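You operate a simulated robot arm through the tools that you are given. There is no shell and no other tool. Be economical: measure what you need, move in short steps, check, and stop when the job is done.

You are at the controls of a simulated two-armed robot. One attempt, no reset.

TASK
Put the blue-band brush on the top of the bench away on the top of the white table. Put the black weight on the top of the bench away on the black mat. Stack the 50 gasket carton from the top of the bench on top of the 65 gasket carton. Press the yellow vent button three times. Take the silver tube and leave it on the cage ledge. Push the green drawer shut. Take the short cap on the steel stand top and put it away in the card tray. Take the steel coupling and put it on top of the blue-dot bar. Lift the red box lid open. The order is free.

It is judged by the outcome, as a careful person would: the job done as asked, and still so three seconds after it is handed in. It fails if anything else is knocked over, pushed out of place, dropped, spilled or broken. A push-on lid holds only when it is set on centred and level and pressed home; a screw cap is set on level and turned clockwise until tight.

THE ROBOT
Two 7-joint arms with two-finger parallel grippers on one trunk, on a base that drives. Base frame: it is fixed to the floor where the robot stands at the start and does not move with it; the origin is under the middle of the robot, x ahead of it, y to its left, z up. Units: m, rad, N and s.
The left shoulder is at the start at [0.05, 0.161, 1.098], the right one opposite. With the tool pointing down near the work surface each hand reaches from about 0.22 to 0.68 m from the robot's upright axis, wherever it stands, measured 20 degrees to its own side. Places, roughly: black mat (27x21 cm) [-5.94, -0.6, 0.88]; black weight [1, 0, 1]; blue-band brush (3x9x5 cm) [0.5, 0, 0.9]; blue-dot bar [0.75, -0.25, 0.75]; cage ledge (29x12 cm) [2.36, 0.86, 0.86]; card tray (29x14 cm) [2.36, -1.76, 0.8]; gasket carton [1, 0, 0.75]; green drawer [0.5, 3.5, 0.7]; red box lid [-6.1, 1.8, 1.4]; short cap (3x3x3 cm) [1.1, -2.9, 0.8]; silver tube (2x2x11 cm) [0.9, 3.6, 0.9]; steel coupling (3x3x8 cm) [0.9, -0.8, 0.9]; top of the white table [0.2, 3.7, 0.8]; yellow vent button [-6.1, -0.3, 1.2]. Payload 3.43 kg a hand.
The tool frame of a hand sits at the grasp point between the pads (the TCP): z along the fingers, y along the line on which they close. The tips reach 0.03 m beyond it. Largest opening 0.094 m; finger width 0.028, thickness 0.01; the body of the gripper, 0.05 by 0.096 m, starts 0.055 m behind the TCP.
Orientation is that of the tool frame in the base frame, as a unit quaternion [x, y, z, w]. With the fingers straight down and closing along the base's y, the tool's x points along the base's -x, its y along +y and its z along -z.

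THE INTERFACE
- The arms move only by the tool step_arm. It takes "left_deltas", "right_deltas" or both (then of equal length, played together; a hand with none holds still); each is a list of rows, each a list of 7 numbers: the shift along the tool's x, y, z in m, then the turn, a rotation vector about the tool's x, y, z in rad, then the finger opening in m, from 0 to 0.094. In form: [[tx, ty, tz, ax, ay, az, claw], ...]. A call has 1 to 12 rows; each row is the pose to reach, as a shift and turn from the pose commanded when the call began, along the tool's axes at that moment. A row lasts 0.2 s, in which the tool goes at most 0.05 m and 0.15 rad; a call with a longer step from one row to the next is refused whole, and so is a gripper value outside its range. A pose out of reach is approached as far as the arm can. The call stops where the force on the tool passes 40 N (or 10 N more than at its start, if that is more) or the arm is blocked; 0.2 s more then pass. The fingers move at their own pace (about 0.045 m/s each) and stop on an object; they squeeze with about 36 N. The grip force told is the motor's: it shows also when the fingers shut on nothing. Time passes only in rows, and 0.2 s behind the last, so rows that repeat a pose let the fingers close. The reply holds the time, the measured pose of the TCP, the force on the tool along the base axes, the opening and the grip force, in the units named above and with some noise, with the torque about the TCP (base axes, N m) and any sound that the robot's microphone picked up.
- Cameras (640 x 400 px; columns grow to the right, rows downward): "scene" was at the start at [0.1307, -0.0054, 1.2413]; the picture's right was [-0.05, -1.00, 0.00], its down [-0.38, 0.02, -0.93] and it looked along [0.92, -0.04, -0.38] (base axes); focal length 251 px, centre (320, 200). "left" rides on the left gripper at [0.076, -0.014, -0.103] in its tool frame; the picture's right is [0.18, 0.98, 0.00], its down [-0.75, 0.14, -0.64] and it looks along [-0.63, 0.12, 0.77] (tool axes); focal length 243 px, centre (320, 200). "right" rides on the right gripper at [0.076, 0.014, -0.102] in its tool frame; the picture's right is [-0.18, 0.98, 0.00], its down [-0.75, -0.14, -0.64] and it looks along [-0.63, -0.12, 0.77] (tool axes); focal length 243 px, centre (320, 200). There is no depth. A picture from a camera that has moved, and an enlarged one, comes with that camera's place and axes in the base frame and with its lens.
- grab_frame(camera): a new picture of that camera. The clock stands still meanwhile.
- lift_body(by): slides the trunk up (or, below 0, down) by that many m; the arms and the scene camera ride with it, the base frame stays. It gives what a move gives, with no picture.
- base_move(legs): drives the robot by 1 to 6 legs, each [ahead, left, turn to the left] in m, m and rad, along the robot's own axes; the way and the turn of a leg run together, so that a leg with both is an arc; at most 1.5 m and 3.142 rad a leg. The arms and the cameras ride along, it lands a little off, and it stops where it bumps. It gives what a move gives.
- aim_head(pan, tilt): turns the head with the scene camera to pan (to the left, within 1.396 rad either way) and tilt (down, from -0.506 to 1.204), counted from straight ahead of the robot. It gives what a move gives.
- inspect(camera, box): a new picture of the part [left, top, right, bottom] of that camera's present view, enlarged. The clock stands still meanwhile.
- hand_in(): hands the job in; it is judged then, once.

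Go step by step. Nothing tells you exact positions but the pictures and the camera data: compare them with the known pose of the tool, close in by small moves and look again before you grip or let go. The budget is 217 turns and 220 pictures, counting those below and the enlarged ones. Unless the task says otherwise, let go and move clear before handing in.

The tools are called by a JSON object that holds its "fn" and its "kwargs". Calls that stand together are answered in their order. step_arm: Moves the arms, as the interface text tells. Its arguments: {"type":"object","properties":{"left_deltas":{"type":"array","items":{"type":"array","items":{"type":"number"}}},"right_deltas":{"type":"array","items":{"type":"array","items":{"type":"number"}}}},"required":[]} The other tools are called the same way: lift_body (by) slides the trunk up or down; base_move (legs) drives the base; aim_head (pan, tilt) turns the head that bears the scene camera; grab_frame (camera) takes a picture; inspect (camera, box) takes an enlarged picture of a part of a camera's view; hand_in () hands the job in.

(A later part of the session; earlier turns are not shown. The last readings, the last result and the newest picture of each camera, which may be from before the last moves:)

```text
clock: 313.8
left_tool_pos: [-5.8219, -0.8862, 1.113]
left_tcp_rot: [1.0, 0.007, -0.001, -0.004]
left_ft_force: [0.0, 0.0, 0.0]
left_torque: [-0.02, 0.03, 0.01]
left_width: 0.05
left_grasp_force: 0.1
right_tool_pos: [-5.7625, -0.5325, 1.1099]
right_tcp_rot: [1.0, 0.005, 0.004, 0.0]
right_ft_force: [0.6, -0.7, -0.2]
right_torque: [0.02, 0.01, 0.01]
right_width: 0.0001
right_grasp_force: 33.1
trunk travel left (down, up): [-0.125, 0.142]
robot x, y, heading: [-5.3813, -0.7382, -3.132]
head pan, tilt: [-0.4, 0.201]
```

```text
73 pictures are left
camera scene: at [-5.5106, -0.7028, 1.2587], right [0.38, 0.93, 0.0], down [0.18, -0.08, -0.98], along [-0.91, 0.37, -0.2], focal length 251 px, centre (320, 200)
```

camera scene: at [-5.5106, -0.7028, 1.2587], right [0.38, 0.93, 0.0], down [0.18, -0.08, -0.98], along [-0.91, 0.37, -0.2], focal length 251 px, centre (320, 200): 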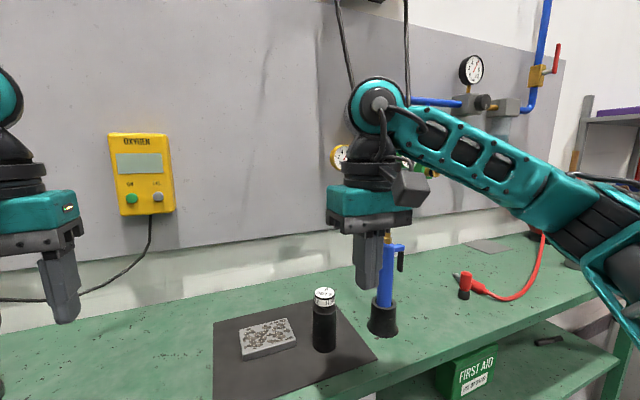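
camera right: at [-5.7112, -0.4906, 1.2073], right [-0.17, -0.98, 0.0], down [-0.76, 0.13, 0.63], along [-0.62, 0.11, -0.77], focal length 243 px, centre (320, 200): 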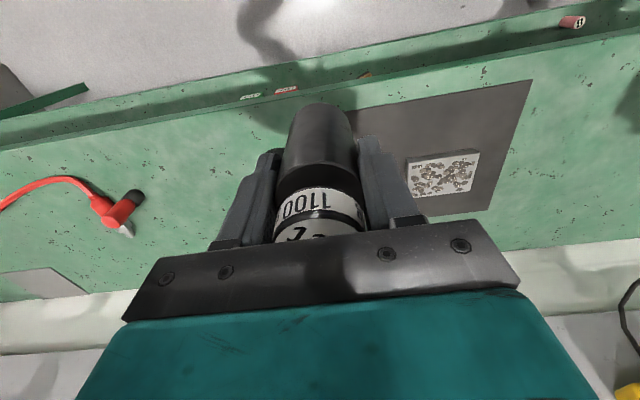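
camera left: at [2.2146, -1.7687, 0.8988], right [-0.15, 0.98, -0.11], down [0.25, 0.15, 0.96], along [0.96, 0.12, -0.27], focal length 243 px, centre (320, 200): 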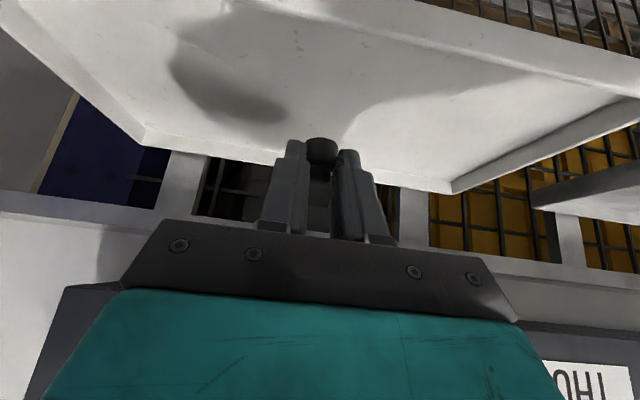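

The weight stands on the mat. Next the yellow vent button; I shift right and back a bit to see it between the arms.

{"fn": "base_move", "kwargs": {"legs": [[-0.1, -0.3, 0]]}}

{"fn": "aim_head", "kwargs": {"pan": -0.15, "tilt": 0.1}}

{"fn": "grab_frame", "kwargs": {"camera": "scene"}}

{"fn": "inspect", "kwargs": {"camera": "scene", "box": [240, 110, 440, 290]}}

```text
clock: 317.1
left_tool_pos: [-5.7263, -0.5825, 1.112]
left_tcp_rot: [1.0, 0.007, -0.001, -0.003]
left_ft_force: [0.6, 0.5, 0.1]
left_torque: [-0.02, -0.03, 0.02]
left_width: 0.0498
left_grasp_force: 0.0
right_tool_pos: [-5.6659, -0.2275, 1.1117]
right_tcp_rot: [1.0, 0.005, 0.005, 0.0]
right_ft_force: [-0.6, -1.0, -0.6]
right_torque: [0.01, 0.02, 0.05]
right_width: 0.0
right_grasp_force: 32.4
trunk travel left (down, up): [-0.125, 0.142]
robot x, y, heading: [-5.285, -0.4332, -3.134]
head pan, tilt: [-0.4, 0.201]
```

```text
clock: 317.8
left_tool_pos: [-5.7249, -0.582, 1.1132]
left_tcp_rot: [1.0, 0.007, -0.002, -0.003]
left_ft_force: [0.0, 0.4, 0.5]
left_torque: [-0.01, -0.04, 0.02]
left_width: 0.0499
left_grasp_force: 0.1
right_tool_pos: [-5.666, -0.2279, 1.1111]
right_tcp_rot: [1.0, 0.005, 0.004, 0.001]
right_ft_force: [-0.6, 0.3, -0.7]
right_torque: [-0.02, -0.04, 0.0]
right_width: 0.0001
right_grasp_force: 33.0
trunk travel left (down, up): [-0.125, 0.142]
robot x, y, heading: [-5.2862, -0.4325, -3.131]
head pan, tilt: [-0.15, 0.099]
```

```text
72 pictures are left
camera scene: at [-5.4187, -0.421, 1.2681], right [0.14, 0.99, 0.0], down [0.1, -0.01, -0.99], along [-0.99, 0.14, -0.1], focal length 251 px, centre (320, 200)
```

scene: 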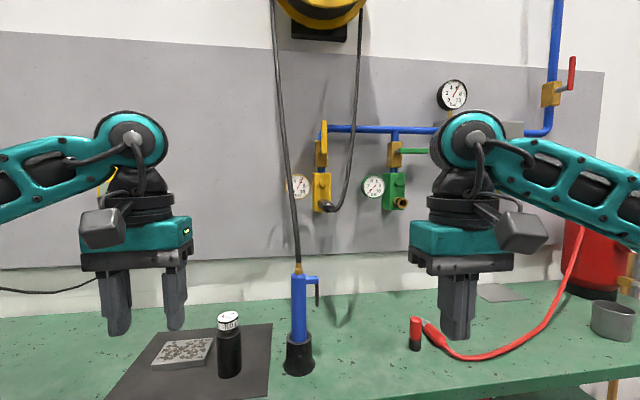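

```text
2.22 times, centred on (340, 200) of scene
camera zoom: at [-5.4187, -0.421, 1.2681], right [0.14, 0.99, 0.0], down [0.1, -0.01, -0.99], along [-0.99, 0.14, -0.1], focal length 557 px, centre (276, 200)
```

zoom: 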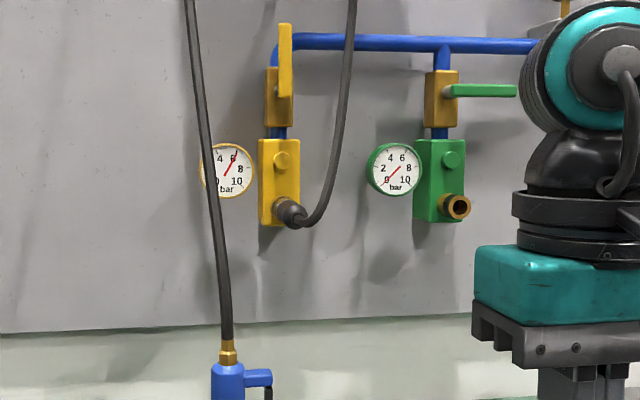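

The button is the round boss on the yellow valve body, about (-6.086,-0.320,1.248); hoses hang at y≈-0.41 and ≈-0.28. I pitch the right hand (closed fingers) to horizontal at its height.

{"fn": "step_arm", "kwargs": {"right_deltas": [[-0.014, 0.005, -0.0125, 0, -0.143, 0, 0], [-0.027, 0.01, -0.025, 0, -0.286, 0, 0], [-0.041, 0.015, -0.037, 0, -0.429, 0, 0], [-0.055, 0.02, -0.05, 0, -0.571, 0, 0], [-0.068, 0.025, -0.062, 0, -0.714, 0, 0], [-0.082, 0.03, -0.075, 0, -0.857, 0, 0], [-0.095, 0.035, -0.087, 0, -1.0, 0, 0], [-0.109, 0.04, -0.1, 0, -1.143, 0, 0], [-0.123, 0.045, -0.112, 0, -1.286, 0, 0], [-0.136, 0.05, -0.125, 0, -1.428, 0, 0], [-0.15, 0.055, -0.137, 0, -1.571, 0, 0]]}}

{"fn": "grab_frame", "kwargs": {"camera": "right"}}

{"fn": "grab_frame", "kwargs": {"camera": "scene"}}

```text
clock: 320.2
left_tool_pos: [-5.7252, -0.5823, 1.1127]
left_tcp_rot: [1.0, 0.007, -0.002, -0.003]
left_ft_force: [-0.2, 0.4, 0.2]
left_torque: [0.03, 0.0, -0.03]
left_width: 0.0502
left_grasp_force: 0.0
right_tool_pos: [-5.8172, -0.2851, 1.2471]
right_tcp_rot: [0.709, 0.005, -0.705, 0.004]
right_ft_force: [0.1, -0.1, 0.4]
right_torque: [-0.01, -0.01, 0.0]
right_width: 0.0
right_grasp_force: 33.0
trunk travel left (down, up): [-0.125, 0.142]
robot x, y, heading: [-5.2838, -0.4342, -3.127]
head pan, tilt: [-0.15, 0.099]
```

```text
70 pictures are left
camera right: at [-5.7138, -0.2987, 1.1701], right [0.01, -0.98, 0.18], down [0.64, 0.15, 0.76], along [-0.77, 0.11, 0.63], focal length 243 px, centre (320, 200)
```

right: 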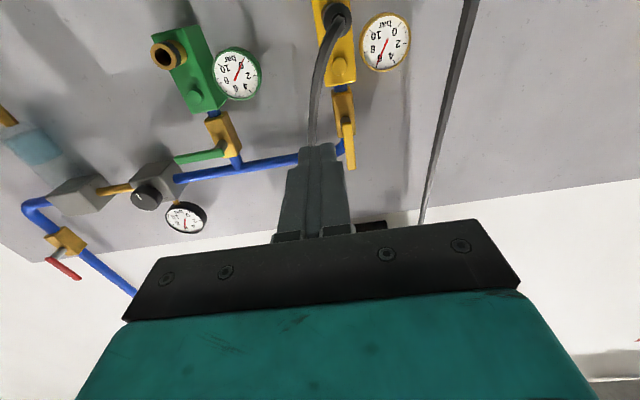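

```text
69 pictures are left
camera scene: at [-5.4189, -0.4211, 1.2681], right [0.14, 0.99, 0.0], down [0.1, -0.01, -0.99], along [-0.99, 0.14, -0.1], focal length 251 px, centre (320, 200)
```

scene: 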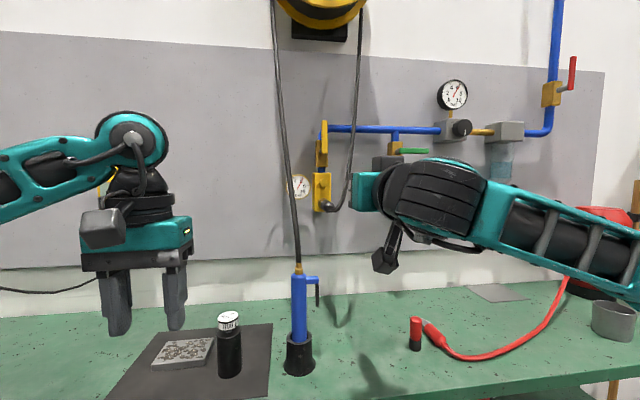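

The hand is horizontal. To pass between the hoses I roll it 90° so its narrow side is horizontal (camera toward +y).

{"fn": "step_arm", "kwargs": {"right_deltas": [[0, 0, 0, 0, 0, -0.143, 0], [0, 0, 0, 0, 0, -0.286, 0], [0, 0, 0, 0, 0, -0.429, 0], [0, 0, 0, 0, 0, -0.571, 0], [0, 0, 0, 0, 0, -0.714, 0], [0, 0, 0, 0, 0, -0.857, 0], [0, 0, 0, 0, 0, -1.0, 0], [0, 0, 0, 0, 0, -1.143, 0], [0, 0, 0, 0, 0, -1.286, 0], [0, 0, 0, 0, 0, -1.428, 0], [0, 0, 0, 0, 0, -1.571, 0]]}}

{"fn": "grab_frame", "kwargs": {"camera": "right"}}

{"fn": "inspect", "kwargs": {"camera": "scene", "box": [240, 110, 460, 290]}}

```text
clock: 322.6
left_tool_pos: [-5.7245, -0.5821, 1.1127]
left_tcp_rot: [1.0, 0.007, -0.003, -0.004]
left_ft_force: [1.8, -0.4, -0.1]
left_torque: [-0.01, 0.0, 0.04]
left_width: 0.05
left_grasp_force: 0.0
right_tool_pos: [-5.8163, -0.2847, 1.2469]
right_tcp_rot: [0.498, 0.506, -0.499, -0.496]
right_ft_force: [0.3, -0.4, 0.1]
right_torque: [0.0, 0.03, -0.02]
right_width: 0.0001
right_grasp_force: 32.4
trunk travel left (down, up): [-0.125, 0.142]
robot x, y, heading: [-5.2839, -0.4332, -3.13]
head pan, tilt: [-0.15, 0.099]
```

```text
68 pictures are left
camera right: at [-5.7148, -0.2083, 1.233], right [0.01, -0.18, -0.98], down [0.65, -0.75, 0.14], along [-0.76, -0.64, 0.11], focal length 243 px, centre (320, 200)
```

right: 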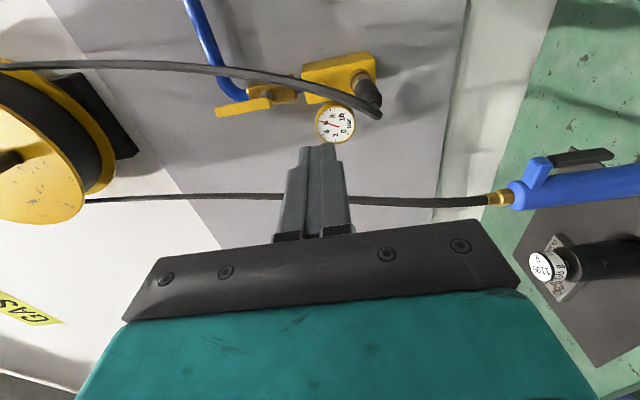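

```text
2.22 times, centred on (350, 200) of scene
camera zoom: at [-5.4184, -0.4214, 1.2682], right [0.14, 0.99, 0.0], down [0.1, -0.01, -1.0], along [-0.99, 0.14, -0.1], focal length 557 px, centre (253, 200)
```

zoom: 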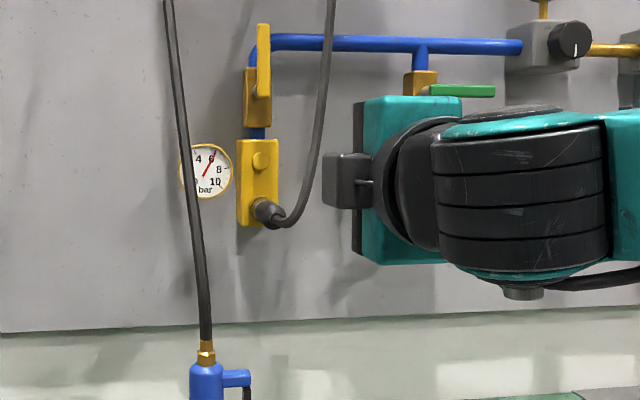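

The roll worked. I move sideways to y≈-0.325 and forward until the tips are ~4 cm off the button.

{"fn": "step_arm", "kwargs": {"right_deltas": [[-0.02, 0, 0.01, 0, 0.03, 0, 0], [-0.04, -0.002, 0.03, 0, 0.06, 0, 0], [-0.04, -0.002, 0.075, 0, 0.06, 0, 0], [-0.04, -0.002, 0.12, 0, 0.06, 0, 0], [-0.04, -0.002, 0.16, 0, 0.06, 0, 0], [-0.04, -0.002, 0.19, 0, 0.06, 0, 0]]}}

{"fn": "grab_frame", "kwargs": {"camera": "right"}}

{"fn": "inspect", "kwargs": {"camera": "scene", "box": [240, 110, 440, 290]}}

```text
clock: 324.0
left_tool_pos: [-5.7241, -0.5823, 1.1122]
left_tcp_rot: [1.0, 0.007, -0.002, -0.003]
left_ft_force: [-0.4, 0.2, -1.0]
left_torque: [0.01, 0.0, 0.01]
left_width: 0.0499
left_grasp_force: 0.1
right_tool_pos: [-6.0061, -0.3267, 1.2466]
right_tcp_rot: [0.514, 0.49, -0.486, -0.51]
right_ft_force: [0.1, 1.5, 0.3]
right_torque: [0.02, 0.02, -0.01]
right_width: 0.0002
right_grasp_force: 32.8
trunk travel left (down, up): [-0.125, 0.142]
robot x, y, heading: [-5.2891, -0.4356, -3.134]
head pan, tilt: [-0.15, 0.099]
```

```text
66 pictures are left
camera right: at [-5.9006, -0.2568, 1.2329], right [0.0, -0.18, -0.98], down [0.6, -0.78, 0.14], along [-0.8, -0.59, 0.11], focal length 243 px, centre (320, 200)
```

right: 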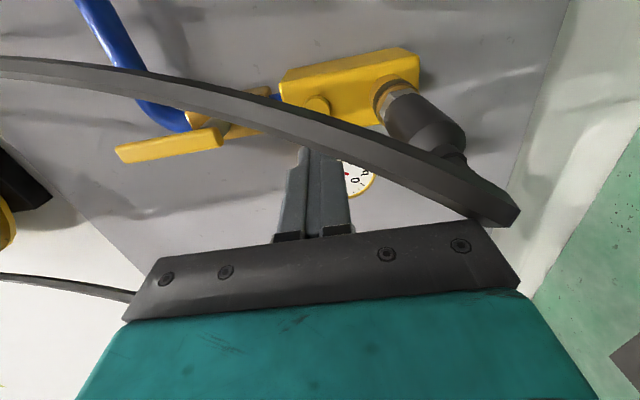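

```text
2.22 times, centred on (340, 200) of scene
camera zoom: at [-5.4189, -0.4213, 1.2681], right [0.14, 0.99, 0.0], down [0.1, -0.01, -0.99], along [-0.99, 0.14, -0.1], focal length 557 px, centre (276, 200)
```

zoom: 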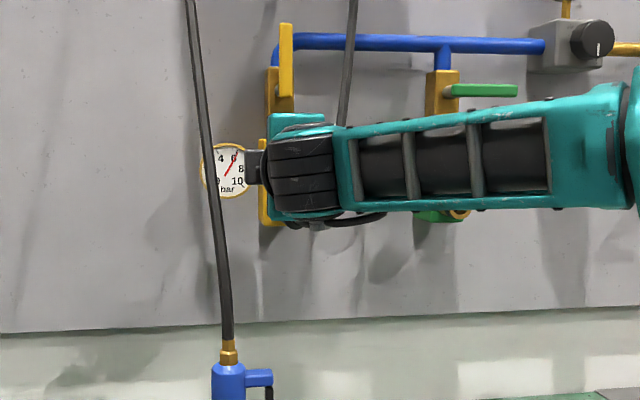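

The hand is between the hoses. I zoom on the button in the hand camera to check the aim.

{"fn": "inspect", "kwargs": {"camera": "right", "box": [240, 30, 440, 180]}}

```text
2.67 times, centred on (340, 105) of right
camera zoom: at [-5.9006, -0.2568, 1.2329], right [0.0, -0.18, -0.98], down [0.6, -0.78, 0.14], along [-0.8, -0.59, 0.11], focal length 647 px, centre (267, 453)
```

zoom: 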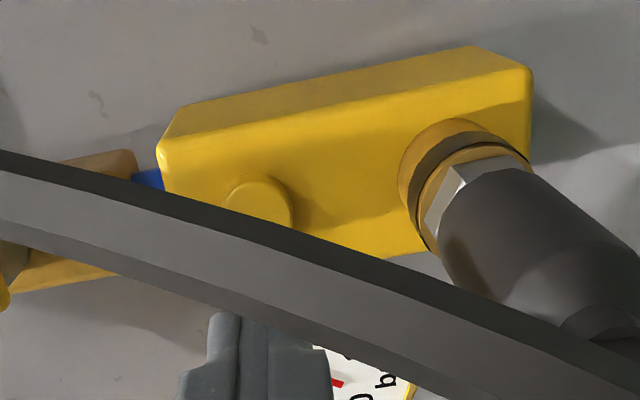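

The button is near (-6.10,-0.314,1.247). I shift 7 mm toward +y and advance slowly to feel it.

{"fn": "step_arm", "kwargs": {"right_deltas": [[0.007, 0, 0.005, 0, 0, 0, 0], [0.007, 0, 0.03, 0, 0, 0, 0], [0.007, 0, 0.04, 0, 0, 0, 0], [0.007, 0, 0.05, 0, 0, 0, 0], [0.007, 0, 0.056, 0, 0, 0, 0], [0.007, 0, 0.062, 0, 0, 0, 0]]}}

{"fn": "grab_frame", "kwargs": {"camera": "right"}}

```text
clock: 325.4
left_tool_pos: [-5.7233, -0.5829, 1.1138]
left_tcp_rot: [1.0, 0.006, -0.003, -0.003]
left_ft_force: [0.1, -0.2, 0.4]
left_torque: [0.01, 0.03, 0.03]
left_width: 0.0497
left_grasp_force: 0.1
right_tool_pos: [-6.0654, -0.3172, 1.2505]
right_tcp_rot: [-0.512, -0.488, 0.487, 0.512]
right_ft_force: [7.4, -2.0, 8.7]
right_torque: [-0.03, -0.72, -0.02]
right_width: 0.0002
right_grasp_force: 33.2
trunk travel left (down, up): [-0.125, 0.142]
robot x, y, heading: [-5.2861, -0.4326, -3.133]
head pan, tilt: [-0.15, 0.099]
heard: click
```

```text
63 pictures are left
camera right: at [-5.9597, -0.2463, 1.2352], right [-0.01, -0.18, -0.98], down [0.6, -0.78, 0.14], along [-0.8, -0.59, 0.12], focal length 243 px, centre (320, 200)
```

right: 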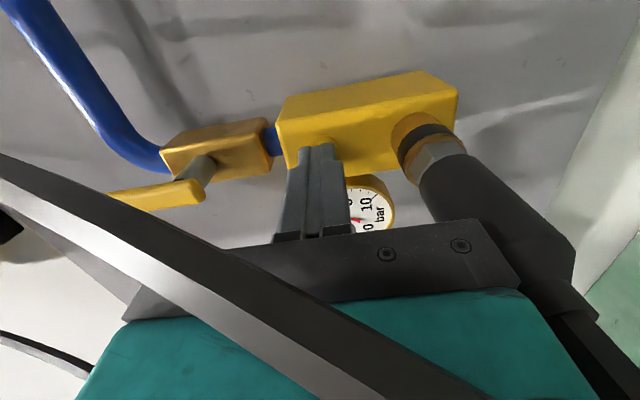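

Click: one press. The hand's lower edge brushes the hose connector, so I back off 2 cm, raise 8 mm, and press again.

{"fn": "step_arm", "kwargs": {"right_deltas": [[0, 0, -0.015, 0, 0, 0, 0], [0, -0.006, -0.025, 0, 0, 0, 0], [0, -0.006, -0.025, 0, 0, 0, 0]]}}

{"fn": "step_arm", "kwargs": {"right_deltas": [[0, 0, 0.01, 0, 0, 0, 0], [0, 0, 0.02, 0, 0, 0, 0], [0, 0, 0.026, 0, 0, 0, 0]]}}

```text
clock: 326.2
left_tool_pos: [-5.7251, -0.5828, 1.1132]
left_tcp_rot: [1.0, 0.008, -0.002, -0.004]
left_ft_force: [0.2, -0.9, -0.2]
left_torque: [0.02, 0.0, 0.0]
left_width: 0.0501
left_grasp_force: 0.1
right_tool_pos: [-6.0428, -0.3183, 1.2535]
right_tcp_rot: [0.513, 0.491, -0.485, -0.511]
right_ft_force: [-0.2, -0.1, -0.5]
right_torque: [-0.03, -0.01, 0.02]
right_width: 0.0
right_grasp_force: 33.0
trunk travel left (down, up): [-0.125, 0.142]
robot x, y, heading: [-5.2874, -0.4318, -3.135]
head pan, tilt: [-0.15, 0.099]
```

```text
clock: 327.0
left_tool_pos: [-5.7247, -0.5823, 1.1135]
left_tcp_rot: [1.0, 0.006, -0.002, -0.005]
left_ft_force: [0.1, 0.1, -0.5]
left_torque: [0.0, -0.01, 0.02]
left_width: 0.05
left_grasp_force: 0.1
right_tool_pos: [-6.0629, -0.3169, 1.2536]
right_tcp_rot: [0.514, 0.489, -0.486, -0.51]
right_ft_force: [-0.8, -0.4, 0.1]
right_torque: [0.0, 0.0, 0.02]
right_width: 0.0001
right_grasp_force: 33.5
right hand out of reach, approached as far as the arm can: row 3
trunk travel left (down, up): [-0.125, 0.142]
robot x, y, heading: [-5.2813, -0.4335, -3.134]
head pan, tilt: [-0.15, 0.099]
```

Reach ended; I retract the hand 4 cm and drive the base 4 cm ahead, then press.

{"fn": "step_arm", "kwargs": {"right_deltas": [[0, 0, -0.02, 0, 0, 0, 0], [0, 0, -0.045, 0, 0, 0, 0]]}}

{"fn": "base_move", "kwargs": {"legs": [[0.04, 0, 0]]}}

{"fn": "grab_frame", "kwargs": {"camera": "right"}}

```text
clock: 327.6
left_tool_pos: [-5.725, -0.5819, 1.1125]
left_tcp_rot: [1.0, 0.007, -0.002, -0.003]
left_ft_force: [0.3, -0.2, -0.9]
left_torque: [-0.03, 0.02, -0.03]
left_width: 0.0502
left_grasp_force: 0.0
right_tool_pos: [-6.0174, -0.3184, 1.2531]
right_tcp_rot: [0.513, 0.49, -0.486, -0.511]
right_ft_force: [0.1, -0.2, 0.0]
right_torque: [0.0, -0.02, 0.0]
right_width: 0.0
right_grasp_force: 33.7
trunk travel left (down, up): [-0.125, 0.142]
robot x, y, heading: [-5.2901, -0.4312, -3.132]
head pan, tilt: [-0.15, 0.099]
```

```text
clock: 328.5
left_tool_pos: [-5.7657, -0.5822, 1.113]
left_tcp_rot: [1.0, 0.008, -0.002, -0.004]
left_ft_force: [-1.0, 0.2, -0.1]
left_torque: [0.03, -0.02, 0.02]
left_width: 0.05
left_grasp_force: 0.1
right_tool_pos: [-6.059, -0.3196, 1.2527]
right_tcp_rot: [0.514, 0.49, -0.486, -0.51]
right_ft_force: [-0.3, -1.3, -0.8]
right_torque: [0.03, 0.01, 0.03]
right_width: 0.0
right_grasp_force: 33.0
trunk travel left (down, up): [-0.125, 0.142]
robot x, y, heading: [-5.3242, -0.4333, -3.133]
head pan, tilt: [-0.15, 0.099]
```

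```text
62 pictures are left
camera right: at [-5.9525, -0.2488, 1.2386], right [0.0, -0.18, -0.98], down [0.6, -0.78, 0.15], along [-0.8, -0.59, 0.11], focal length 243 px, centre (320, 200)
```

right: 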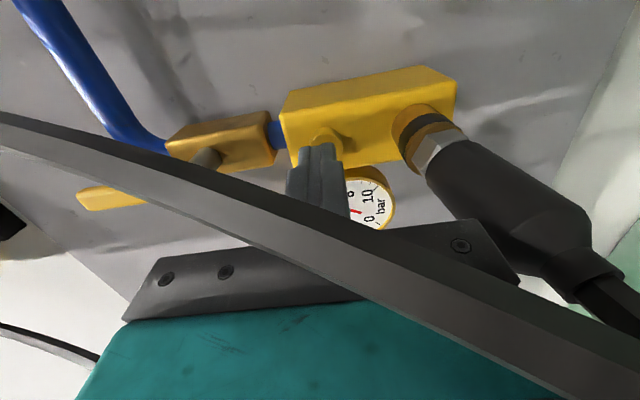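

{"fn": "step_arm", "kwargs": {"right_deltas": [[0, 0, 0.006, 0, 0, 0, 0], [0, 0, 0.012, 0, 0, 0, 0], [0, 0, 0.017, 0, 0, 0, 0]]}}

```text
clock: 329.3
left_tool_pos: [-5.763, -0.5822, 1.1135]
left_tcp_rot: [1.0, 0.007, -0.004, -0.004]
left_ft_force: [-0.9, -0.1, 0.6]
left_torque: [0.01, -0.01, -0.03]
left_width: 0.0501
left_grasp_force: 0.1
right_tool_pos: [-6.0713, -0.3184, 1.2538]
right_tcp_rot: [0.514, 0.49, -0.485, -0.511]
right_ft_force: [18.1, 3.0, -6.5]
right_torque: [0.08, -0.19, 0.03]
right_width: 0.0
right_grasp_force: 32.9
trunk travel left (down, up): [-0.125, 0.142]
robot x, y, heading: [-5.324, -0.4307, -3.13]
head pan, tilt: [-0.15, 0.099]
heard: click
```

Second click. Retract 2 cm and press a third time.

{"fn": "step_arm", "kwargs": {"right_deltas": [[0, 0, -0.012, 0, 0, 0, 0], [0, 0, -0.025, 0, 0, 0, 0], [0, 0, -0.025, 0, 0, 0, 0]]}}

{"fn": "step_arm", "kwargs": {"right_deltas": [[0, 0, 0.012, 0, 0, 0, 0], [0, 0, 0.02, 0, 0, 0, 0], [0, 0, 0.0255, 0, 0, 0, 0]]}}

```text
clock: 330.1
left_tool_pos: [-5.7645, -0.5839, 1.1127]
left_tcp_rot: [1.0, 0.007, -0.002, -0.003]
left_ft_force: [0.3, -0.2, 0.0]
left_torque: [-0.01, -0.03, 0.04]
left_width: 0.0501
left_grasp_force: 0.2
right_tool_pos: [-6.0499, -0.3186, 1.2535]
right_tcp_rot: [0.514, 0.489, -0.486, -0.511]
right_ft_force: [-0.9, 0.3, 0.3]
right_torque: [0.0, 0.01, 0.04]
right_width: 0.0
right_grasp_force: 33.5
trunk travel left (down, up): [-0.125, 0.142]
robot x, y, heading: [-5.3241, -0.4335, -3.133]
head pan, tilt: [-0.15, 0.099]
```

```text
clock: 330.9
left_tool_pos: [-5.7623, -0.5821, 1.1132]
left_tcp_rot: [1.0, 0.007, -0.003, -0.004]
left_ft_force: [-0.3, 1.1, 0.2]
left_torque: [0.0, 0.0, -0.01]
left_width: 0.0501
left_grasp_force: 0.0
right_tool_pos: [-6.0723, -0.3194, 1.253]
right_tcp_rot: [0.514, 0.491, -0.485, -0.509]
right_ft_force: [20.4, 1.4, -6.6]
right_torque: [-0.02, -0.22, 0.09]
right_width: 0.0002
right_grasp_force: 32.8
trunk travel left (down, up): [-0.125, 0.142]
robot x, y, heading: [-5.3282, -0.4351, -3.129]
head pan, tilt: [-0.15, 0.099]
heard: click
```

Three clicks. I withdraw the hand straight back and look toward the red box.

{"fn": "step_arm", "kwargs": {"right_deltas": [[0, 0, -0.03, 0, 0, 0, 0], [0, 0, -0.07, 0, 0, 0, 0], [0, 0, -0.11, 0, 0, 0, 0], [0, 0, -0.15, 0, 0, 0, 0], [0, 0, -0.19, 0, 0, 0, 0]]}}

{"fn": "base_move", "kwargs": {"legs": [[-0.25, 0, 0]]}}

{"fn": "aim_head", "kwargs": {"pan": -0.9, "tilt": 0.1}}

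{"fn": "grab_frame", "kwargs": {"camera": "scene"}}

```text
clock: 332.1
left_tool_pos: [-5.7639, -0.5822, 1.1138]
left_tcp_rot: [1.0, 0.007, -0.003, -0.003]
left_ft_force: [-0.3, -0.5, 0.1]
left_torque: [0.02, 0.01, -0.02]
left_width: 0.05
left_grasp_force: 0.1
right_tool_pos: [-5.8841, -0.327, 1.2556]
right_tcp_rot: [0.514, 0.489, -0.486, -0.511]
right_ft_force: [0.1, 0.4, 0.4]
right_torque: [0.02, 0.01, 0.0]
right_width: 0.0
right_grasp_force: 33.4
trunk travel left (down, up): [-0.125, 0.142]
robot x, y, heading: [-5.3246, -0.4342, -3.129]
head pan, tilt: [-0.15, 0.099]
```

```text
clock: 333.9
left_tool_pos: [-5.5163, -0.5792, 1.1131]
left_tcp_rot: [1.0, 0.006, -0.001, -0.004]
left_ft_force: [-0.1, -0.1, 0.8]
left_torque: [-0.03, -0.03, -0.05]
left_width: 0.0502
left_grasp_force: 0.1
right_tool_pos: [-5.6356, -0.3241, 1.2551]
right_tcp_rot: [0.513, 0.489, -0.486, -0.511]
right_ft_force: [0.5, 0.7, -0.3]
right_torque: [-0.05, -0.01, 0.0]
right_width: 0.0
right_grasp_force: 33.1
trunk travel left (down, up): [-0.125, 0.142]
robot x, y, heading: [-5.08, -0.4291, -3.135]
head pan, tilt: [-0.15, 0.099]
```

```text
clock: 335.0
left_tool_pos: [-5.5169, -0.5796, 1.1143]
left_tcp_rot: [1.0, 0.006, -0.002, -0.003]
left_ft_force: [0.3, -0.2, 1.0]
left_torque: [0.04, 0.0, -0.03]
left_width: 0.05
left_grasp_force: 0.1
right_tool_pos: [-5.6369, -0.3258, 1.2543]
right_tcp_rot: [0.515, 0.49, -0.484, -0.511]
right_ft_force: [0.5, 0.4, 0.4]
right_torque: [-0.01, 0.02, 0.03]
right_width: 0.0001
right_grasp_force: 33.0
trunk travel left (down, up): [-0.125, 0.142]
robot x, y, heading: [-5.0789, -0.4317, -3.135]
head pan, tilt: [-0.901, 0.099]
```

```text
61 pictures are left
camera scene: at [-5.177, -0.3603, 1.2682], right [0.78, 0.63, 0.0], down [0.06, -0.08, -1.0], along [-0.63, 0.77, -0.1], focal length 251 px, centre (320, 200)
```

scene: 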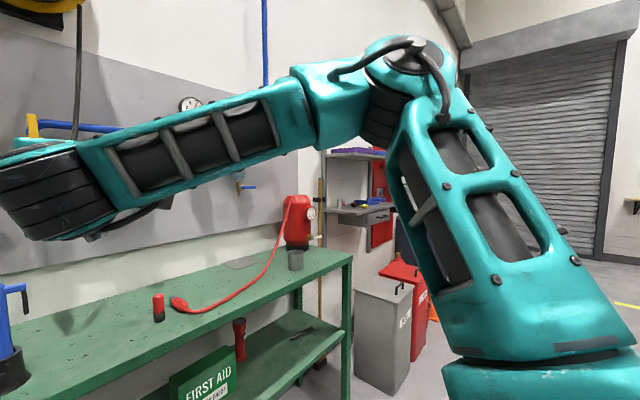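

The arm blocks the view. I back up, strafe right, and look again.

{"fn": "base_move", "kwargs": {"legs": [[-0.45, 0, 0], [0, -1.2, 0]]}}

{"fn": "aim_head", "kwargs": {"pan": -0.2, "tilt": 0.05}}

{"fn": "grab_frame", "kwargs": {"camera": "scene"}}

```text
clock: 348.1
left_tool_pos: [-5.0866, 0.6178, 1.1129]
left_tcp_rot: [1.0, 0.011, -0.001, -0.003]
left_ft_force: [0.0, 0.5, -0.5]
left_torque: [0.01, -0.01, 0.01]
left_width: 0.0501
left_grasp_force: 0.0
right_tool_pos: [-5.2074, 0.8724, 1.2549]
right_tcp_rot: [0.512, 0.493, -0.488, -0.507]
right_ft_force: [0.7, -0.1, -0.2]
right_torque: [0.01, -0.01, -0.02]
right_width: 0.0
right_grasp_force: 32.7
trunk travel left (down, up): [-0.125, 0.142]
robot x, y, heading: [-4.647, 0.772, -3.123]
head pan, tilt: [-0.901, 0.099]
```

```text
clock: 349.1
left_tool_pos: [-5.0853, 0.6174, 1.1123]
left_tcp_rot: [1.0, 0.011, -0.001, -0.004]
left_ft_force: [-0.8, -0.3, -0.1]
left_torque: [-0.02, -0.03, 0.01]
left_width: 0.05
left_grasp_force: 0.0
right_tool_pos: [-5.2079, 0.8721, 1.2548]
right_tcp_rot: [0.512, 0.492, -0.488, -0.508]
right_ft_force: [0.3, 0.5, -0.1]
right_torque: [0.02, -0.01, 0.02]
right_width: 0.0002
right_grasp_force: 32.7
trunk travel left (down, up): [-0.125, 0.142]
robot x, y, heading: [-4.6466, 0.772, -3.124]
head pan, tilt: [-0.201, 0.051]
```

```text
60 pictures are left
camera scene: at [-4.7792, 0.7857, 1.2726], right [0.18, 0.98, 0.0], down [0.05, -0.01, -1.0], along [-0.98, 0.18, -0.05], focal length 251 px, centre (320, 200)
```

scene: 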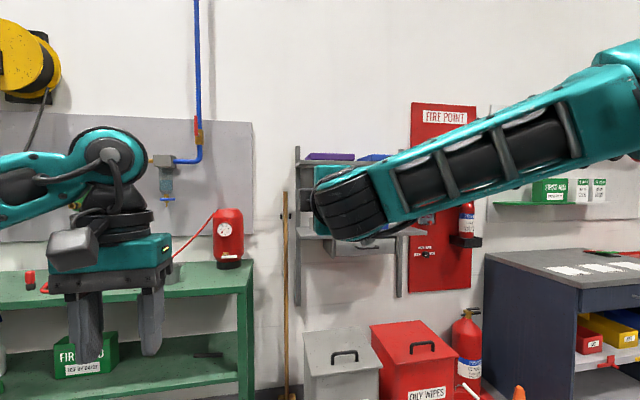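

The fire-point board is at y≈1.74; the arm hides it. I strafe further right so it lies straight ahead.

{"fn": "base_move", "kwargs": {"legs": [[0, -0.8, -0.018]]}}

{"fn": "aim_head", "kwargs": {"pan": 0, "tilt": 0.0}}

{"fn": "grab_frame", "kwargs": {"camera": "scene"}}

```text
clock: 356.5
left_tool_pos: [-5.0944, 1.4237, 1.1119]
left_tcp_rot: [1.0, 0.001, -0.002, -0.004]
left_ft_force: [-0.4, 0.0, -0.4]
left_torque: [-0.01, 0.0, 0.02]
left_width: 0.0499
left_grasp_force: 0.1
right_tool_pos: [-5.2113, 1.6804, 1.2548]
right_tcp_rot: [0.517, 0.487, -0.481, -0.514]
right_ft_force: [-0.3, -0.1, -0.1]
right_torque: [0.04, -0.01, 0.05]
right_width: 0.0
right_grasp_force: 33.4
trunk travel left (down, up): [-0.125, 0.142]
robot x, y, heading: [-4.6532, 1.5679, 3.14]
head pan, tilt: [-0.201, 0.051]
```

```text
clock: 357.3
left_tool_pos: [-5.0943, 1.424, 1.1136]
left_tcp_rot: [1.0, 0.0, -0.003, -0.004]
left_ft_force: [0.3, -0.1, -0.3]
left_torque: [0.02, 0.03, -0.02]
left_width: 0.0501
left_grasp_force: 0.1
right_tool_pos: [-5.2109, 1.6819, 1.2556]
right_tcp_rot: [0.517, 0.487, -0.481, -0.514]
right_ft_force: [-0.5, -0.9, 0.8]
right_torque: [-0.03, -0.02, 0.04]
right_width: 0.0002
right_grasp_force: 33.1
trunk travel left (down, up): [-0.125, 0.142]
robot x, y, heading: [-4.652, 1.5657, 3.139]
head pan, tilt: [0.0, 0.0]
```

```text
59 pictures are left
camera scene: at [-4.7854, 1.5669, 1.2772], right [0.0, 1.0, 0.0], down [0.0, 0.0, -1.0], along [-1.0, 0.0, 0.0], focal length 251 px, centre (320, 200)
```

scene: 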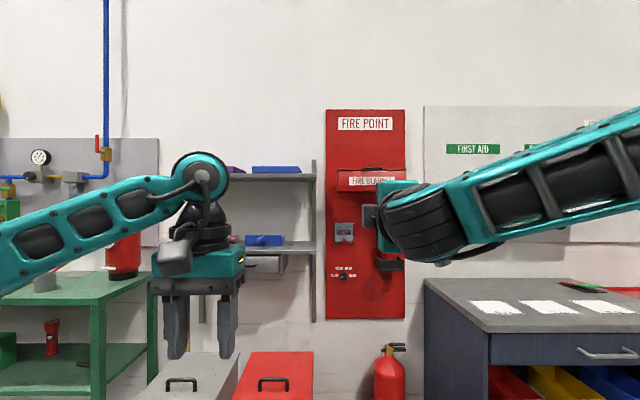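

{"fn": "inspect", "kwargs": {"camera": "scene", "box": [300, 100, 430, 320]}}

{"fn": "inspect", "kwargs": {"camera": "scene", "box": [320, 150, 420, 250]}}

```text
1.82 times, centred on (365, 210) of scene
camera zoom: at [-4.7854, 1.5669, 1.2772], right [0.0, 1.0, 0.0], down [0.0, 0.0, -1.0], along [-1.0, 0.0, 0.0], focal length 456 px, centre (238, 182)
```

zoom: 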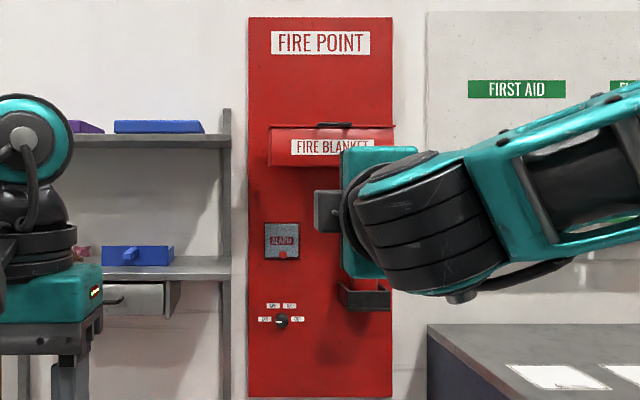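

```text
4.00 times, centred on (370, 200) of scene
camera zoom: at [-4.7854, 1.5669, 1.2772], right [0.0, 1.0, 0.0], down [0.0, 0.0, -1.0], along [-1.0, 0.0, 0.0], focal length 1002 px, centre (120, 200)
```

zoom: 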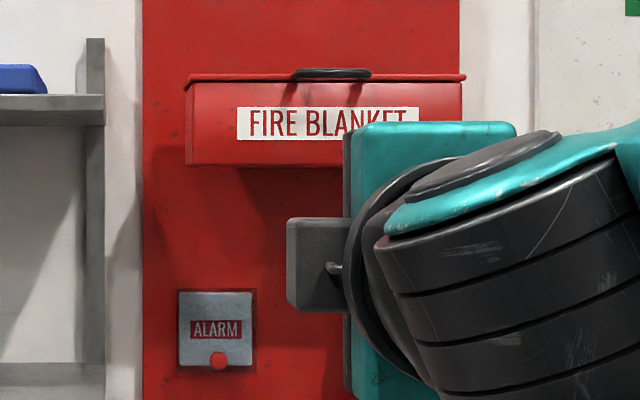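

It's a fire-blanket box with a top lid and a dark handle at the lid's front edge (z≈1.43, y≈1.82). I raise the trunk, drive nearer, and look again.

{"fn": "lift_body", "kwargs": {"by": 0.14}}

{"fn": "base_move", "kwargs": {"legs": [[0.5, -0.1, 0]]}}

{"fn": "aim_head", "kwargs": {"pan": -0.25, "tilt": 0.0}}

{"fn": "grab_frame", "kwargs": {"camera": "scene"}}

{"fn": "grab_frame", "kwargs": {"camera": "right"}}

```text
clock: 358.9
left_tool_pos: [-5.0949, 1.4241, 1.2525]
left_tcp_rot: [1.0, 0.0, -0.002, -0.003]
left_ft_force: [-1.0, 0.1, -0.7]
left_torque: [0.0, 0.02, 0.01]
left_width: 0.05
left_grasp_force: 0.1
right_tool_pos: [-5.2118, 1.6801, 1.3954]
right_tcp_rot: [0.517, 0.486, -0.482, -0.514]
right_ft_force: [-0.6, -0.1, 0.2]
right_torque: [0.01, -0.02, 0.0]
right_width: 0.0
right_grasp_force: 33.1
trunk travel left (down, up): [-0.265, 0.002]
robot x, y, heading: [-4.6517, 1.5657, 3.143]
head pan, tilt: [0.0, 0.0]
```

```text
clock: 361.9
left_tool_pos: [-5.5973, 1.5243, 1.2526]
left_tcp_rot: [1.0, 0.0, -0.002, -0.004]
left_ft_force: [-0.8, 0.0, -0.6]
left_torque: [-0.03, -0.07, 0.0]
left_width: 0.0501
left_grasp_force: 0.0
right_tool_pos: [-5.7134, 1.7811, 1.3942]
right_tcp_rot: [0.517, 0.486, -0.481, -0.514]
right_ft_force: [0.0, 0.1, -0.3]
right_torque: [0.02, -0.02, -0.01]
right_width: 0.0
right_grasp_force: 33.5
trunk travel left (down, up): [-0.265, 0.002]
robot x, y, heading: [-5.1576, 1.6686, 3.139]
head pan, tilt: [0.0, 0.0]
```

```text
clock: 362.7
left_tool_pos: [-5.5976, 1.5241, 1.253]
left_tcp_rot: [1.0, 0.001, -0.003, -0.004]
left_ft_force: [-1.4, 0.2, -0.6]
left_torque: [0.03, -0.02, 0.02]
left_width: 0.0501
left_grasp_force: 0.1
right_tool_pos: [-5.7136, 1.7819, 1.3943]
right_tcp_rot: [0.517, 0.487, -0.482, -0.514]
right_ft_force: [-0.2, 0.5, -0.6]
right_torque: [-0.04, 0.03, 0.01]
right_width: 0.0002
right_grasp_force: 32.9
trunk travel left (down, up): [-0.265, 0.002]
robot x, y, heading: [-5.157, 1.6655, 3.137]
head pan, tilt: [-0.25, 0.0]
```

```text
56 pictures are left
camera scene: at [-5.2842, 1.6903, 1.4172], right [0.25, 0.97, 0.0], down [0.0, 0.0, -1.0], along [-0.97, 0.25, 0.0], focal length 251 px, centre (320, 200)
```

scene: 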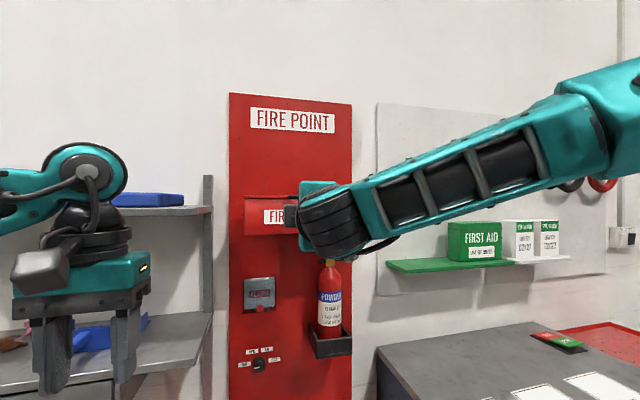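

```text
55 pictures are left
camera right: at [-5.6065, 1.8501, 1.3806], right [0.0, -0.18, -0.98], down [0.59, -0.79, 0.14], along [-0.81, -0.58, 0.11], focal length 243 px, centre (320, 200)
```

right: 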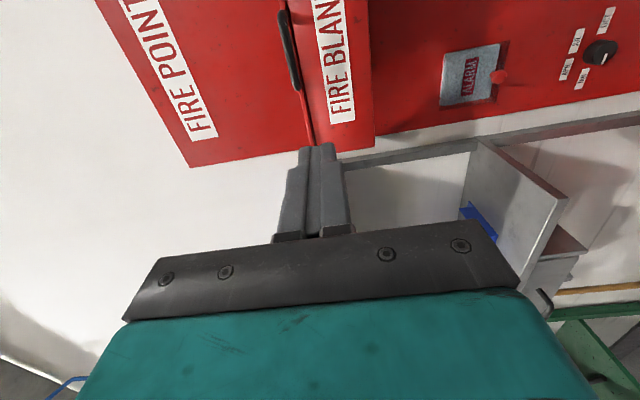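

{"fn": "inspect", "kwargs": {"camera": "right", "box": [240, 0, 400, 160]}}

```text
2.50 times, centred on (320, 80) of right
camera zoom: at [-5.6065, 1.8501, 1.3806], right [0.0, -0.18, -0.98], down [0.59, -0.79, 0.14], along [-0.81, -0.58, 0.11], focal length 606 px, centre (320, 500)
```

zoom: 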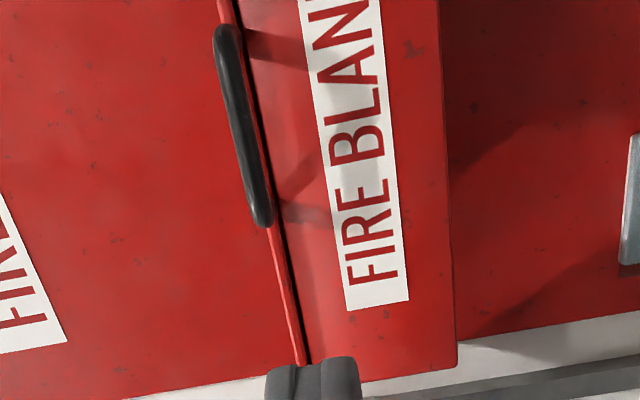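

Handle at about (-6.00,1.827,1.43), sticking out a few cm from the lid edge. Before driving nearer I check the floor in front (bins).

{"fn": "aim_head", "kwargs": {"pan": 0.0, "tilt": 0.85}}

{"fn": "grab_frame", "kwargs": {"camera": "scene"}}

```text
clock: 363.9
left_tool_pos: [-5.5972, 1.5247, 1.2536]
left_tcp_rot: [1.0, 0.001, -0.003, -0.003]
left_ft_force: [0.1, -0.3, -0.7]
left_torque: [-0.01, -0.02, -0.03]
left_width: 0.0499
left_grasp_force: 0.0
right_tool_pos: [-5.7143, 1.782, 1.3955]
right_tcp_rot: [0.517, 0.486, -0.481, -0.514]
right_ft_force: [0.1, 0.5, 1.1]
right_torque: [-0.01, 0.0, 0.0]
right_width: 0.0
right_grasp_force: 33.5
trunk travel left (down, up): [-0.265, 0.002]
robot x, y, heading: [-5.1552, 1.6689, 3.135]
head pan, tilt: [0.0, 0.85]
```

```text
53 pictures are left
camera scene: at [-5.2753, 1.6681, 1.3412], right [0.0, 1.0, 0.0], down [0.75, 0.0, -0.66], along [-0.66, 0.0, -0.75], focal length 251 px, centre (320, 200)
```

scene: 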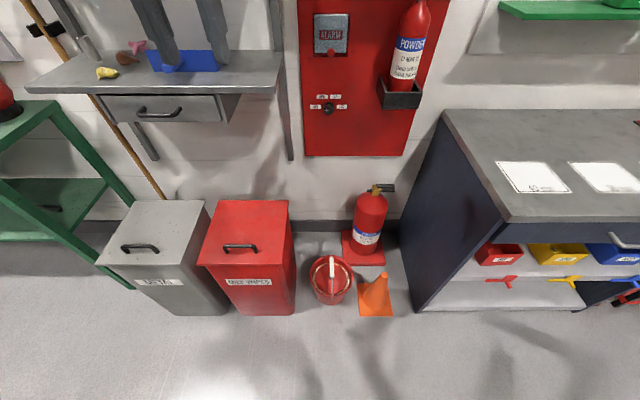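

Floor is clear to x≈-5.65. I tuck the left arm back, drive 0.13 ahead, and bring the right fingertips under the handle.

{"fn": "step_arm", "kwargs": {"left_deltas": [[0.04, 0, 0, 0, 0, 0, 0.05], [0.08, 0.01, 0, 0, 0, 0, 0.05], [0.12, 0.02, 0, 0, 0, 0, 0.05]]}}

{"fn": "base_move", "kwargs": {"legs": [[0.13, 0, 0]]}}

{"fn": "aim_head", "kwargs": {"pan": -0.25, "tilt": 0.0}}

{"fn": "step_arm", "kwargs": {"right_deltas": [[0.02, 0, 0.02, 0, 0, 0, 0], [0.045, 0, 0.05, 0, 0, 0, 0], [0.045, 0, 0.09, 0, 0, 0, 0]]}}

{"fn": "grab_frame", "kwargs": {"camera": "right"}}

{"fn": "grab_frame", "kwargs": {"camera": "scene"}}

```text
clock: 364.7
left_tool_pos: [-5.4756, 1.5049, 1.2513]
left_tcp_rot: [1.0, 0.001, -0.004, -0.004]
left_ft_force: [0.8, 0.8, -0.1]
left_torque: [0.02, 0.03, 0.01]
left_width: 0.05
left_grasp_force: 0.0
right_tool_pos: [-5.7128, 1.7808, 1.3953]
right_tcp_rot: [0.517, 0.486, -0.482, -0.514]
right_ft_force: [0.6, 0.2, -0.7]
right_torque: [0.03, 0.0, 0.02]
right_width: 0.0
right_grasp_force: 33.2
trunk travel left (down, up): [-0.265, 0.002]
robot x, y, heading: [-5.1553, 1.6722, 3.137]
head pan, tilt: [0.0, 0.85]
```

```text
clock: 365.9
left_tool_pos: [-5.6063, 1.5054, 1.2516]
left_tcp_rot: [1.0, 0.0, -0.002, -0.003]
left_ft_force: [-1.0, 0.5, 0.2]
left_torque: [-0.01, 0.02, 0.01]
left_width: 0.0498
left_grasp_force: 0.0
right_tool_pos: [-5.8435, 1.7825, 1.3944]
right_tcp_rot: [0.518, 0.486, -0.481, -0.513]
right_ft_force: [0.0, 0.1, 0.3]
right_torque: [-0.01, -0.01, 0.0]
right_width: 0.0
right_grasp_force: 33.1
trunk travel left (down, up): [-0.265, 0.002]
robot x, y, heading: [-5.2851, 1.6703, 3.143]
head pan, tilt: [0.0, 0.85]
```

```text
clock: 367.1
left_tool_pos: [-5.6064, 1.506, 1.2521]
left_tcp_rot: [1.0, 0.001, -0.002, -0.003]
left_ft_force: [0.3, -0.3, -0.8]
left_torque: [-0.04, 0.0, -0.02]
left_width: 0.0498
left_grasp_force: 0.0
right_tool_pos: [-5.8421, 1.7821, 1.3953]
right_tcp_rot: [0.517, 0.486, -0.482, -0.514]
right_ft_force: [0.2, -0.6, 0.2]
right_torque: [-0.04, 0.0, 0.0]
right_width: 0.0
right_grasp_force: 33.2
trunk travel left (down, up): [-0.265, 0.002]
robot x, y, heading: [-5.2864, 1.6657, 3.14]
head pan, tilt: [-0.25, 0.0]
```

```text
clock: 367.9
left_tool_pos: [-5.6063, 1.5052, 1.2512]
left_tcp_rot: [1.0, 0.0, -0.002, -0.004]
left_ft_force: [-0.6, 0.4, -0.1]
left_torque: [-0.01, -0.03, -0.02]
left_width: 0.0497
left_grasp_force: 0.1
right_tool_pos: [-5.9317, 1.8323, 1.3943]
right_tcp_rot: [0.518, 0.487, -0.481, -0.513]
right_ft_force: [-0.6, -0.5, -0.1]
right_torque: [-0.02, 0.02, -0.06]
right_width: 0.0001
right_grasp_force: 32.8
trunk travel left (down, up): [-0.265, 0.002]
robot x, y, heading: [-5.2851, 1.6712, 3.136]
head pan, tilt: [-0.25, 0.0]
```

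```text
52 pictures are left
camera right: at [-5.8241, 1.9011, 1.3805], right [0.0, -0.18, -0.98], down [0.59, -0.79, 0.14], along [-0.81, -0.58, 0.11], focal length 243 px, centre (320, 200)
```

right: 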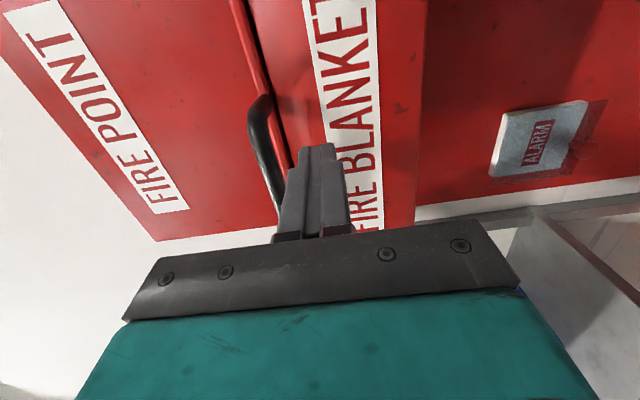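

```text
51 pictures are left
camera scene: at [-5.4143, 1.6903, 1.417], right [0.25, 0.97, 0.0], down [0.0, 0.0, -1.0], along [-0.97, 0.25, 0.0], focal length 251 px, centre (320, 200)
```

scene: 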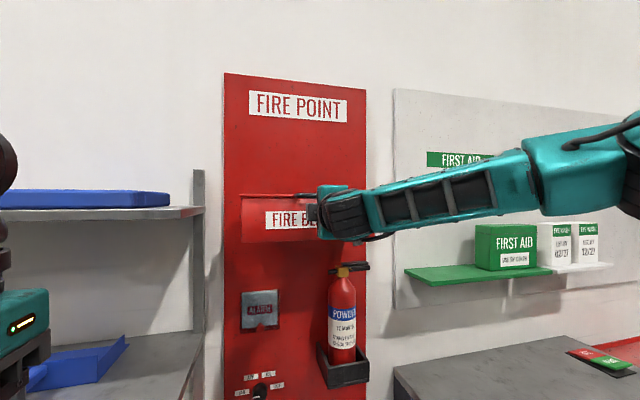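

The handle lies just above the fingers. I advance 5.5 cm beneath it, then raise until I feel it.

{"fn": "step_arm", "kwargs": {"right_deltas": [[0, 0, 0.03, 0, 0, 0, 0], [0, 0, 0.055, 0, 0, 0, 0], [0, -0.01, 0.055, 0, 0, 0, 0], [0, -0.02, 0.055, 0, 0, 0, 0], [0, -0.03, 0.055, 0, 0, 0, 0]]}}

{"fn": "grab_frame", "kwargs": {"camera": "right"}}

```text
clock: 368.5
left_tool_pos: [-5.6061, 1.506, 1.2525]
left_tcp_rot: [1.0, 0.0, -0.002, -0.003]
left_ft_force: [-2.1, -0.4, -1.1]
left_torque: [0.04, -0.06, 0.0]
left_width: 0.0501
left_grasp_force: 0.2
right_tool_pos: [-5.9671, 1.836, 1.3936]
right_tcp_rot: [0.518, 0.486, -0.482, -0.513]
right_ft_force: [20.6, 3.6, 0.5]
right_torque: [-0.01, 0.09, 0.06]
right_width: 0.0
right_grasp_force: 33.2
trunk travel left (down, up): [-0.265, 0.002]
robot x, y, heading: [-5.2801, 1.666, 3.138]
head pan, tilt: [-0.25, 0.0]
stopped in row 2 (right hand): the force on the tool passed its limit at 63 N (the readings are from after the stop); the commanded pose is now the measured one
```

```text
50 pictures are left
camera right: at [-5.8601, 1.9039, 1.3805], right [0.0, -0.18, -0.98], down [0.59, -0.79, 0.15], along [-0.81, -0.58, 0.11], focal length 243 px, centre (320, 200)
```

right: 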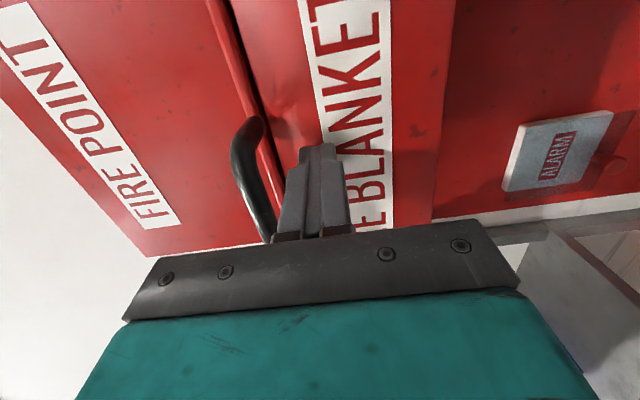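

The tips reached the box front (x≈-5.997), with the handle above the fingers. I back off 6 mm and raise.

{"fn": "step_arm", "kwargs": {"right_deltas": [[0, 0, -0.006, 0, 0, 0, 0], [0, -0.01, -0.006, 0, 0, 0, 0], [0, -0.02, -0.006, 0, 0, 0, 0], [0, -0.03, -0.006, 0, 0, 0, 0], [0, -0.04, -0.006, 0, 0, 0, 0], [0, -0.05, -0.006, 0, 0, 0, 0]]}}

{"fn": "grab_frame", "kwargs": {"camera": "right"}}

{"fn": "grab_frame", "kwargs": {"camera": "scene"}}

```text
clock: 369.9
left_tool_pos: [-5.6077, 1.5071, 1.2502]
left_tcp_rot: [1.0, 0.0, -0.001, -0.003]
left_ft_force: [-0.6, -0.1, -1.2]
left_torque: [0.01, -0.01, 0.0]
left_width: 0.0498
left_grasp_force: 0.0
right_tool_pos: [-5.9657, 1.8349, 1.4401]
right_tcp_rot: [0.519, 0.488, -0.48, -0.512]
right_ft_force: [-2.2, -0.1, -4.1]
right_torque: [0.08, -0.12, -0.02]
right_width: 0.0
right_grasp_force: 32.9
trunk travel left (down, up): [-0.265, 0.002]
robot x, y, heading: [-5.2843, 1.6717, 3.138]
head pan, tilt: [-0.25, 0.0]
```

```text
49 pictures are left
camera right: at [-5.859, 1.9032, 1.4279], right [0.0, -0.18, -0.98], down [0.59, -0.79, 0.15], along [-0.81, -0.58, 0.11], focal length 243 px, centre (320, 200)
```

right: 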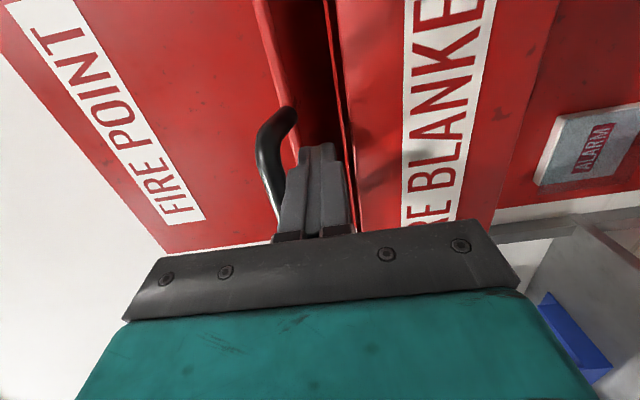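

```text
48 pictures are left
camera scene: at [-5.4141, 1.6912, 1.417], right [0.25, 0.97, 0.0], down [0.0, 0.0, -1.0], along [-0.97, 0.25, 0.0], focal length 251 px, centre (320, 200)
```

scene: 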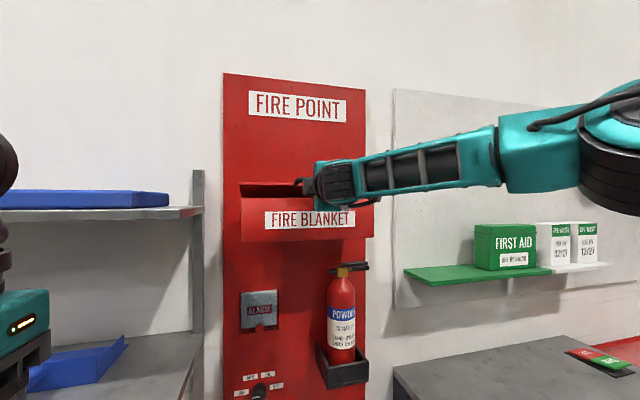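

The lid is lifting. I continue upward and slightly inward.

{"fn": "step_arm", "kwargs": {"right_deltas": [[0, -0.02, 0.003, 0, 0, 0, 0], [0, -0.04, 0.008, 0, 0, 0, 0], [0, -0.06, 0.014, 0, 0, 0, 0], [0, -0.08, 0.022, 0, 0, 0, 0], [0, -0.1, 0.03, 0, 0, 0, 0]]}}

{"fn": "grab_frame", "kwargs": {"camera": "scene"}}

```text
clock: 371.1
left_tool_pos: [-5.6067, 1.5052, 1.2515]
left_tcp_rot: [1.0, 0.0, -0.001, -0.003]
left_ft_force: [-0.1, -0.5, 1.2]
left_torque: [0.01, -0.01, 0.0]
left_width: 0.05
left_grasp_force: 0.0
right_tool_pos: [-5.9677, 1.8341, 1.4774]
right_tcp_rot: [0.517, 0.485, -0.483, -0.514]
right_ft_force: [-0.4, 0.1, 0.3]
right_torque: [0.03, -0.02, 0.02]
right_width: 0.0001
right_grasp_force: 33.0
right hand out of reach, approached as far as the arm can: row 2, 3, 4, 5
trunk travel left (down, up): [-0.265, 0.002]
robot x, y, heading: [-5.2833, 1.6681, 3.138]
head pan, tilt: [-0.25, 0.0]
```

```text
47 pictures are left
camera scene: at [-5.4128, 1.6911, 1.4173], right [0.25, 0.97, 0.0], down [0.0, 0.0, -1.0], along [-0.97, 0.25, 0.0], focal length 251 px, centre (320, 200)
```

scene: 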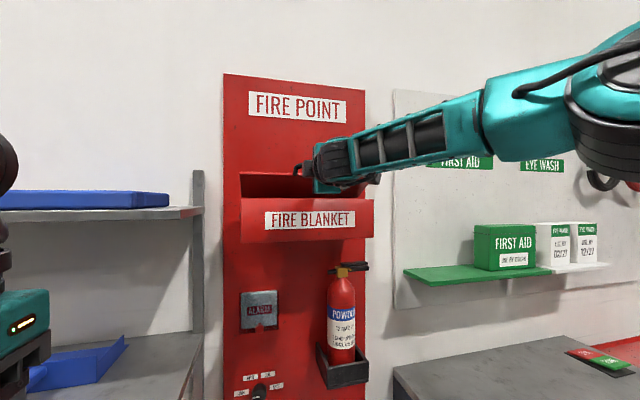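

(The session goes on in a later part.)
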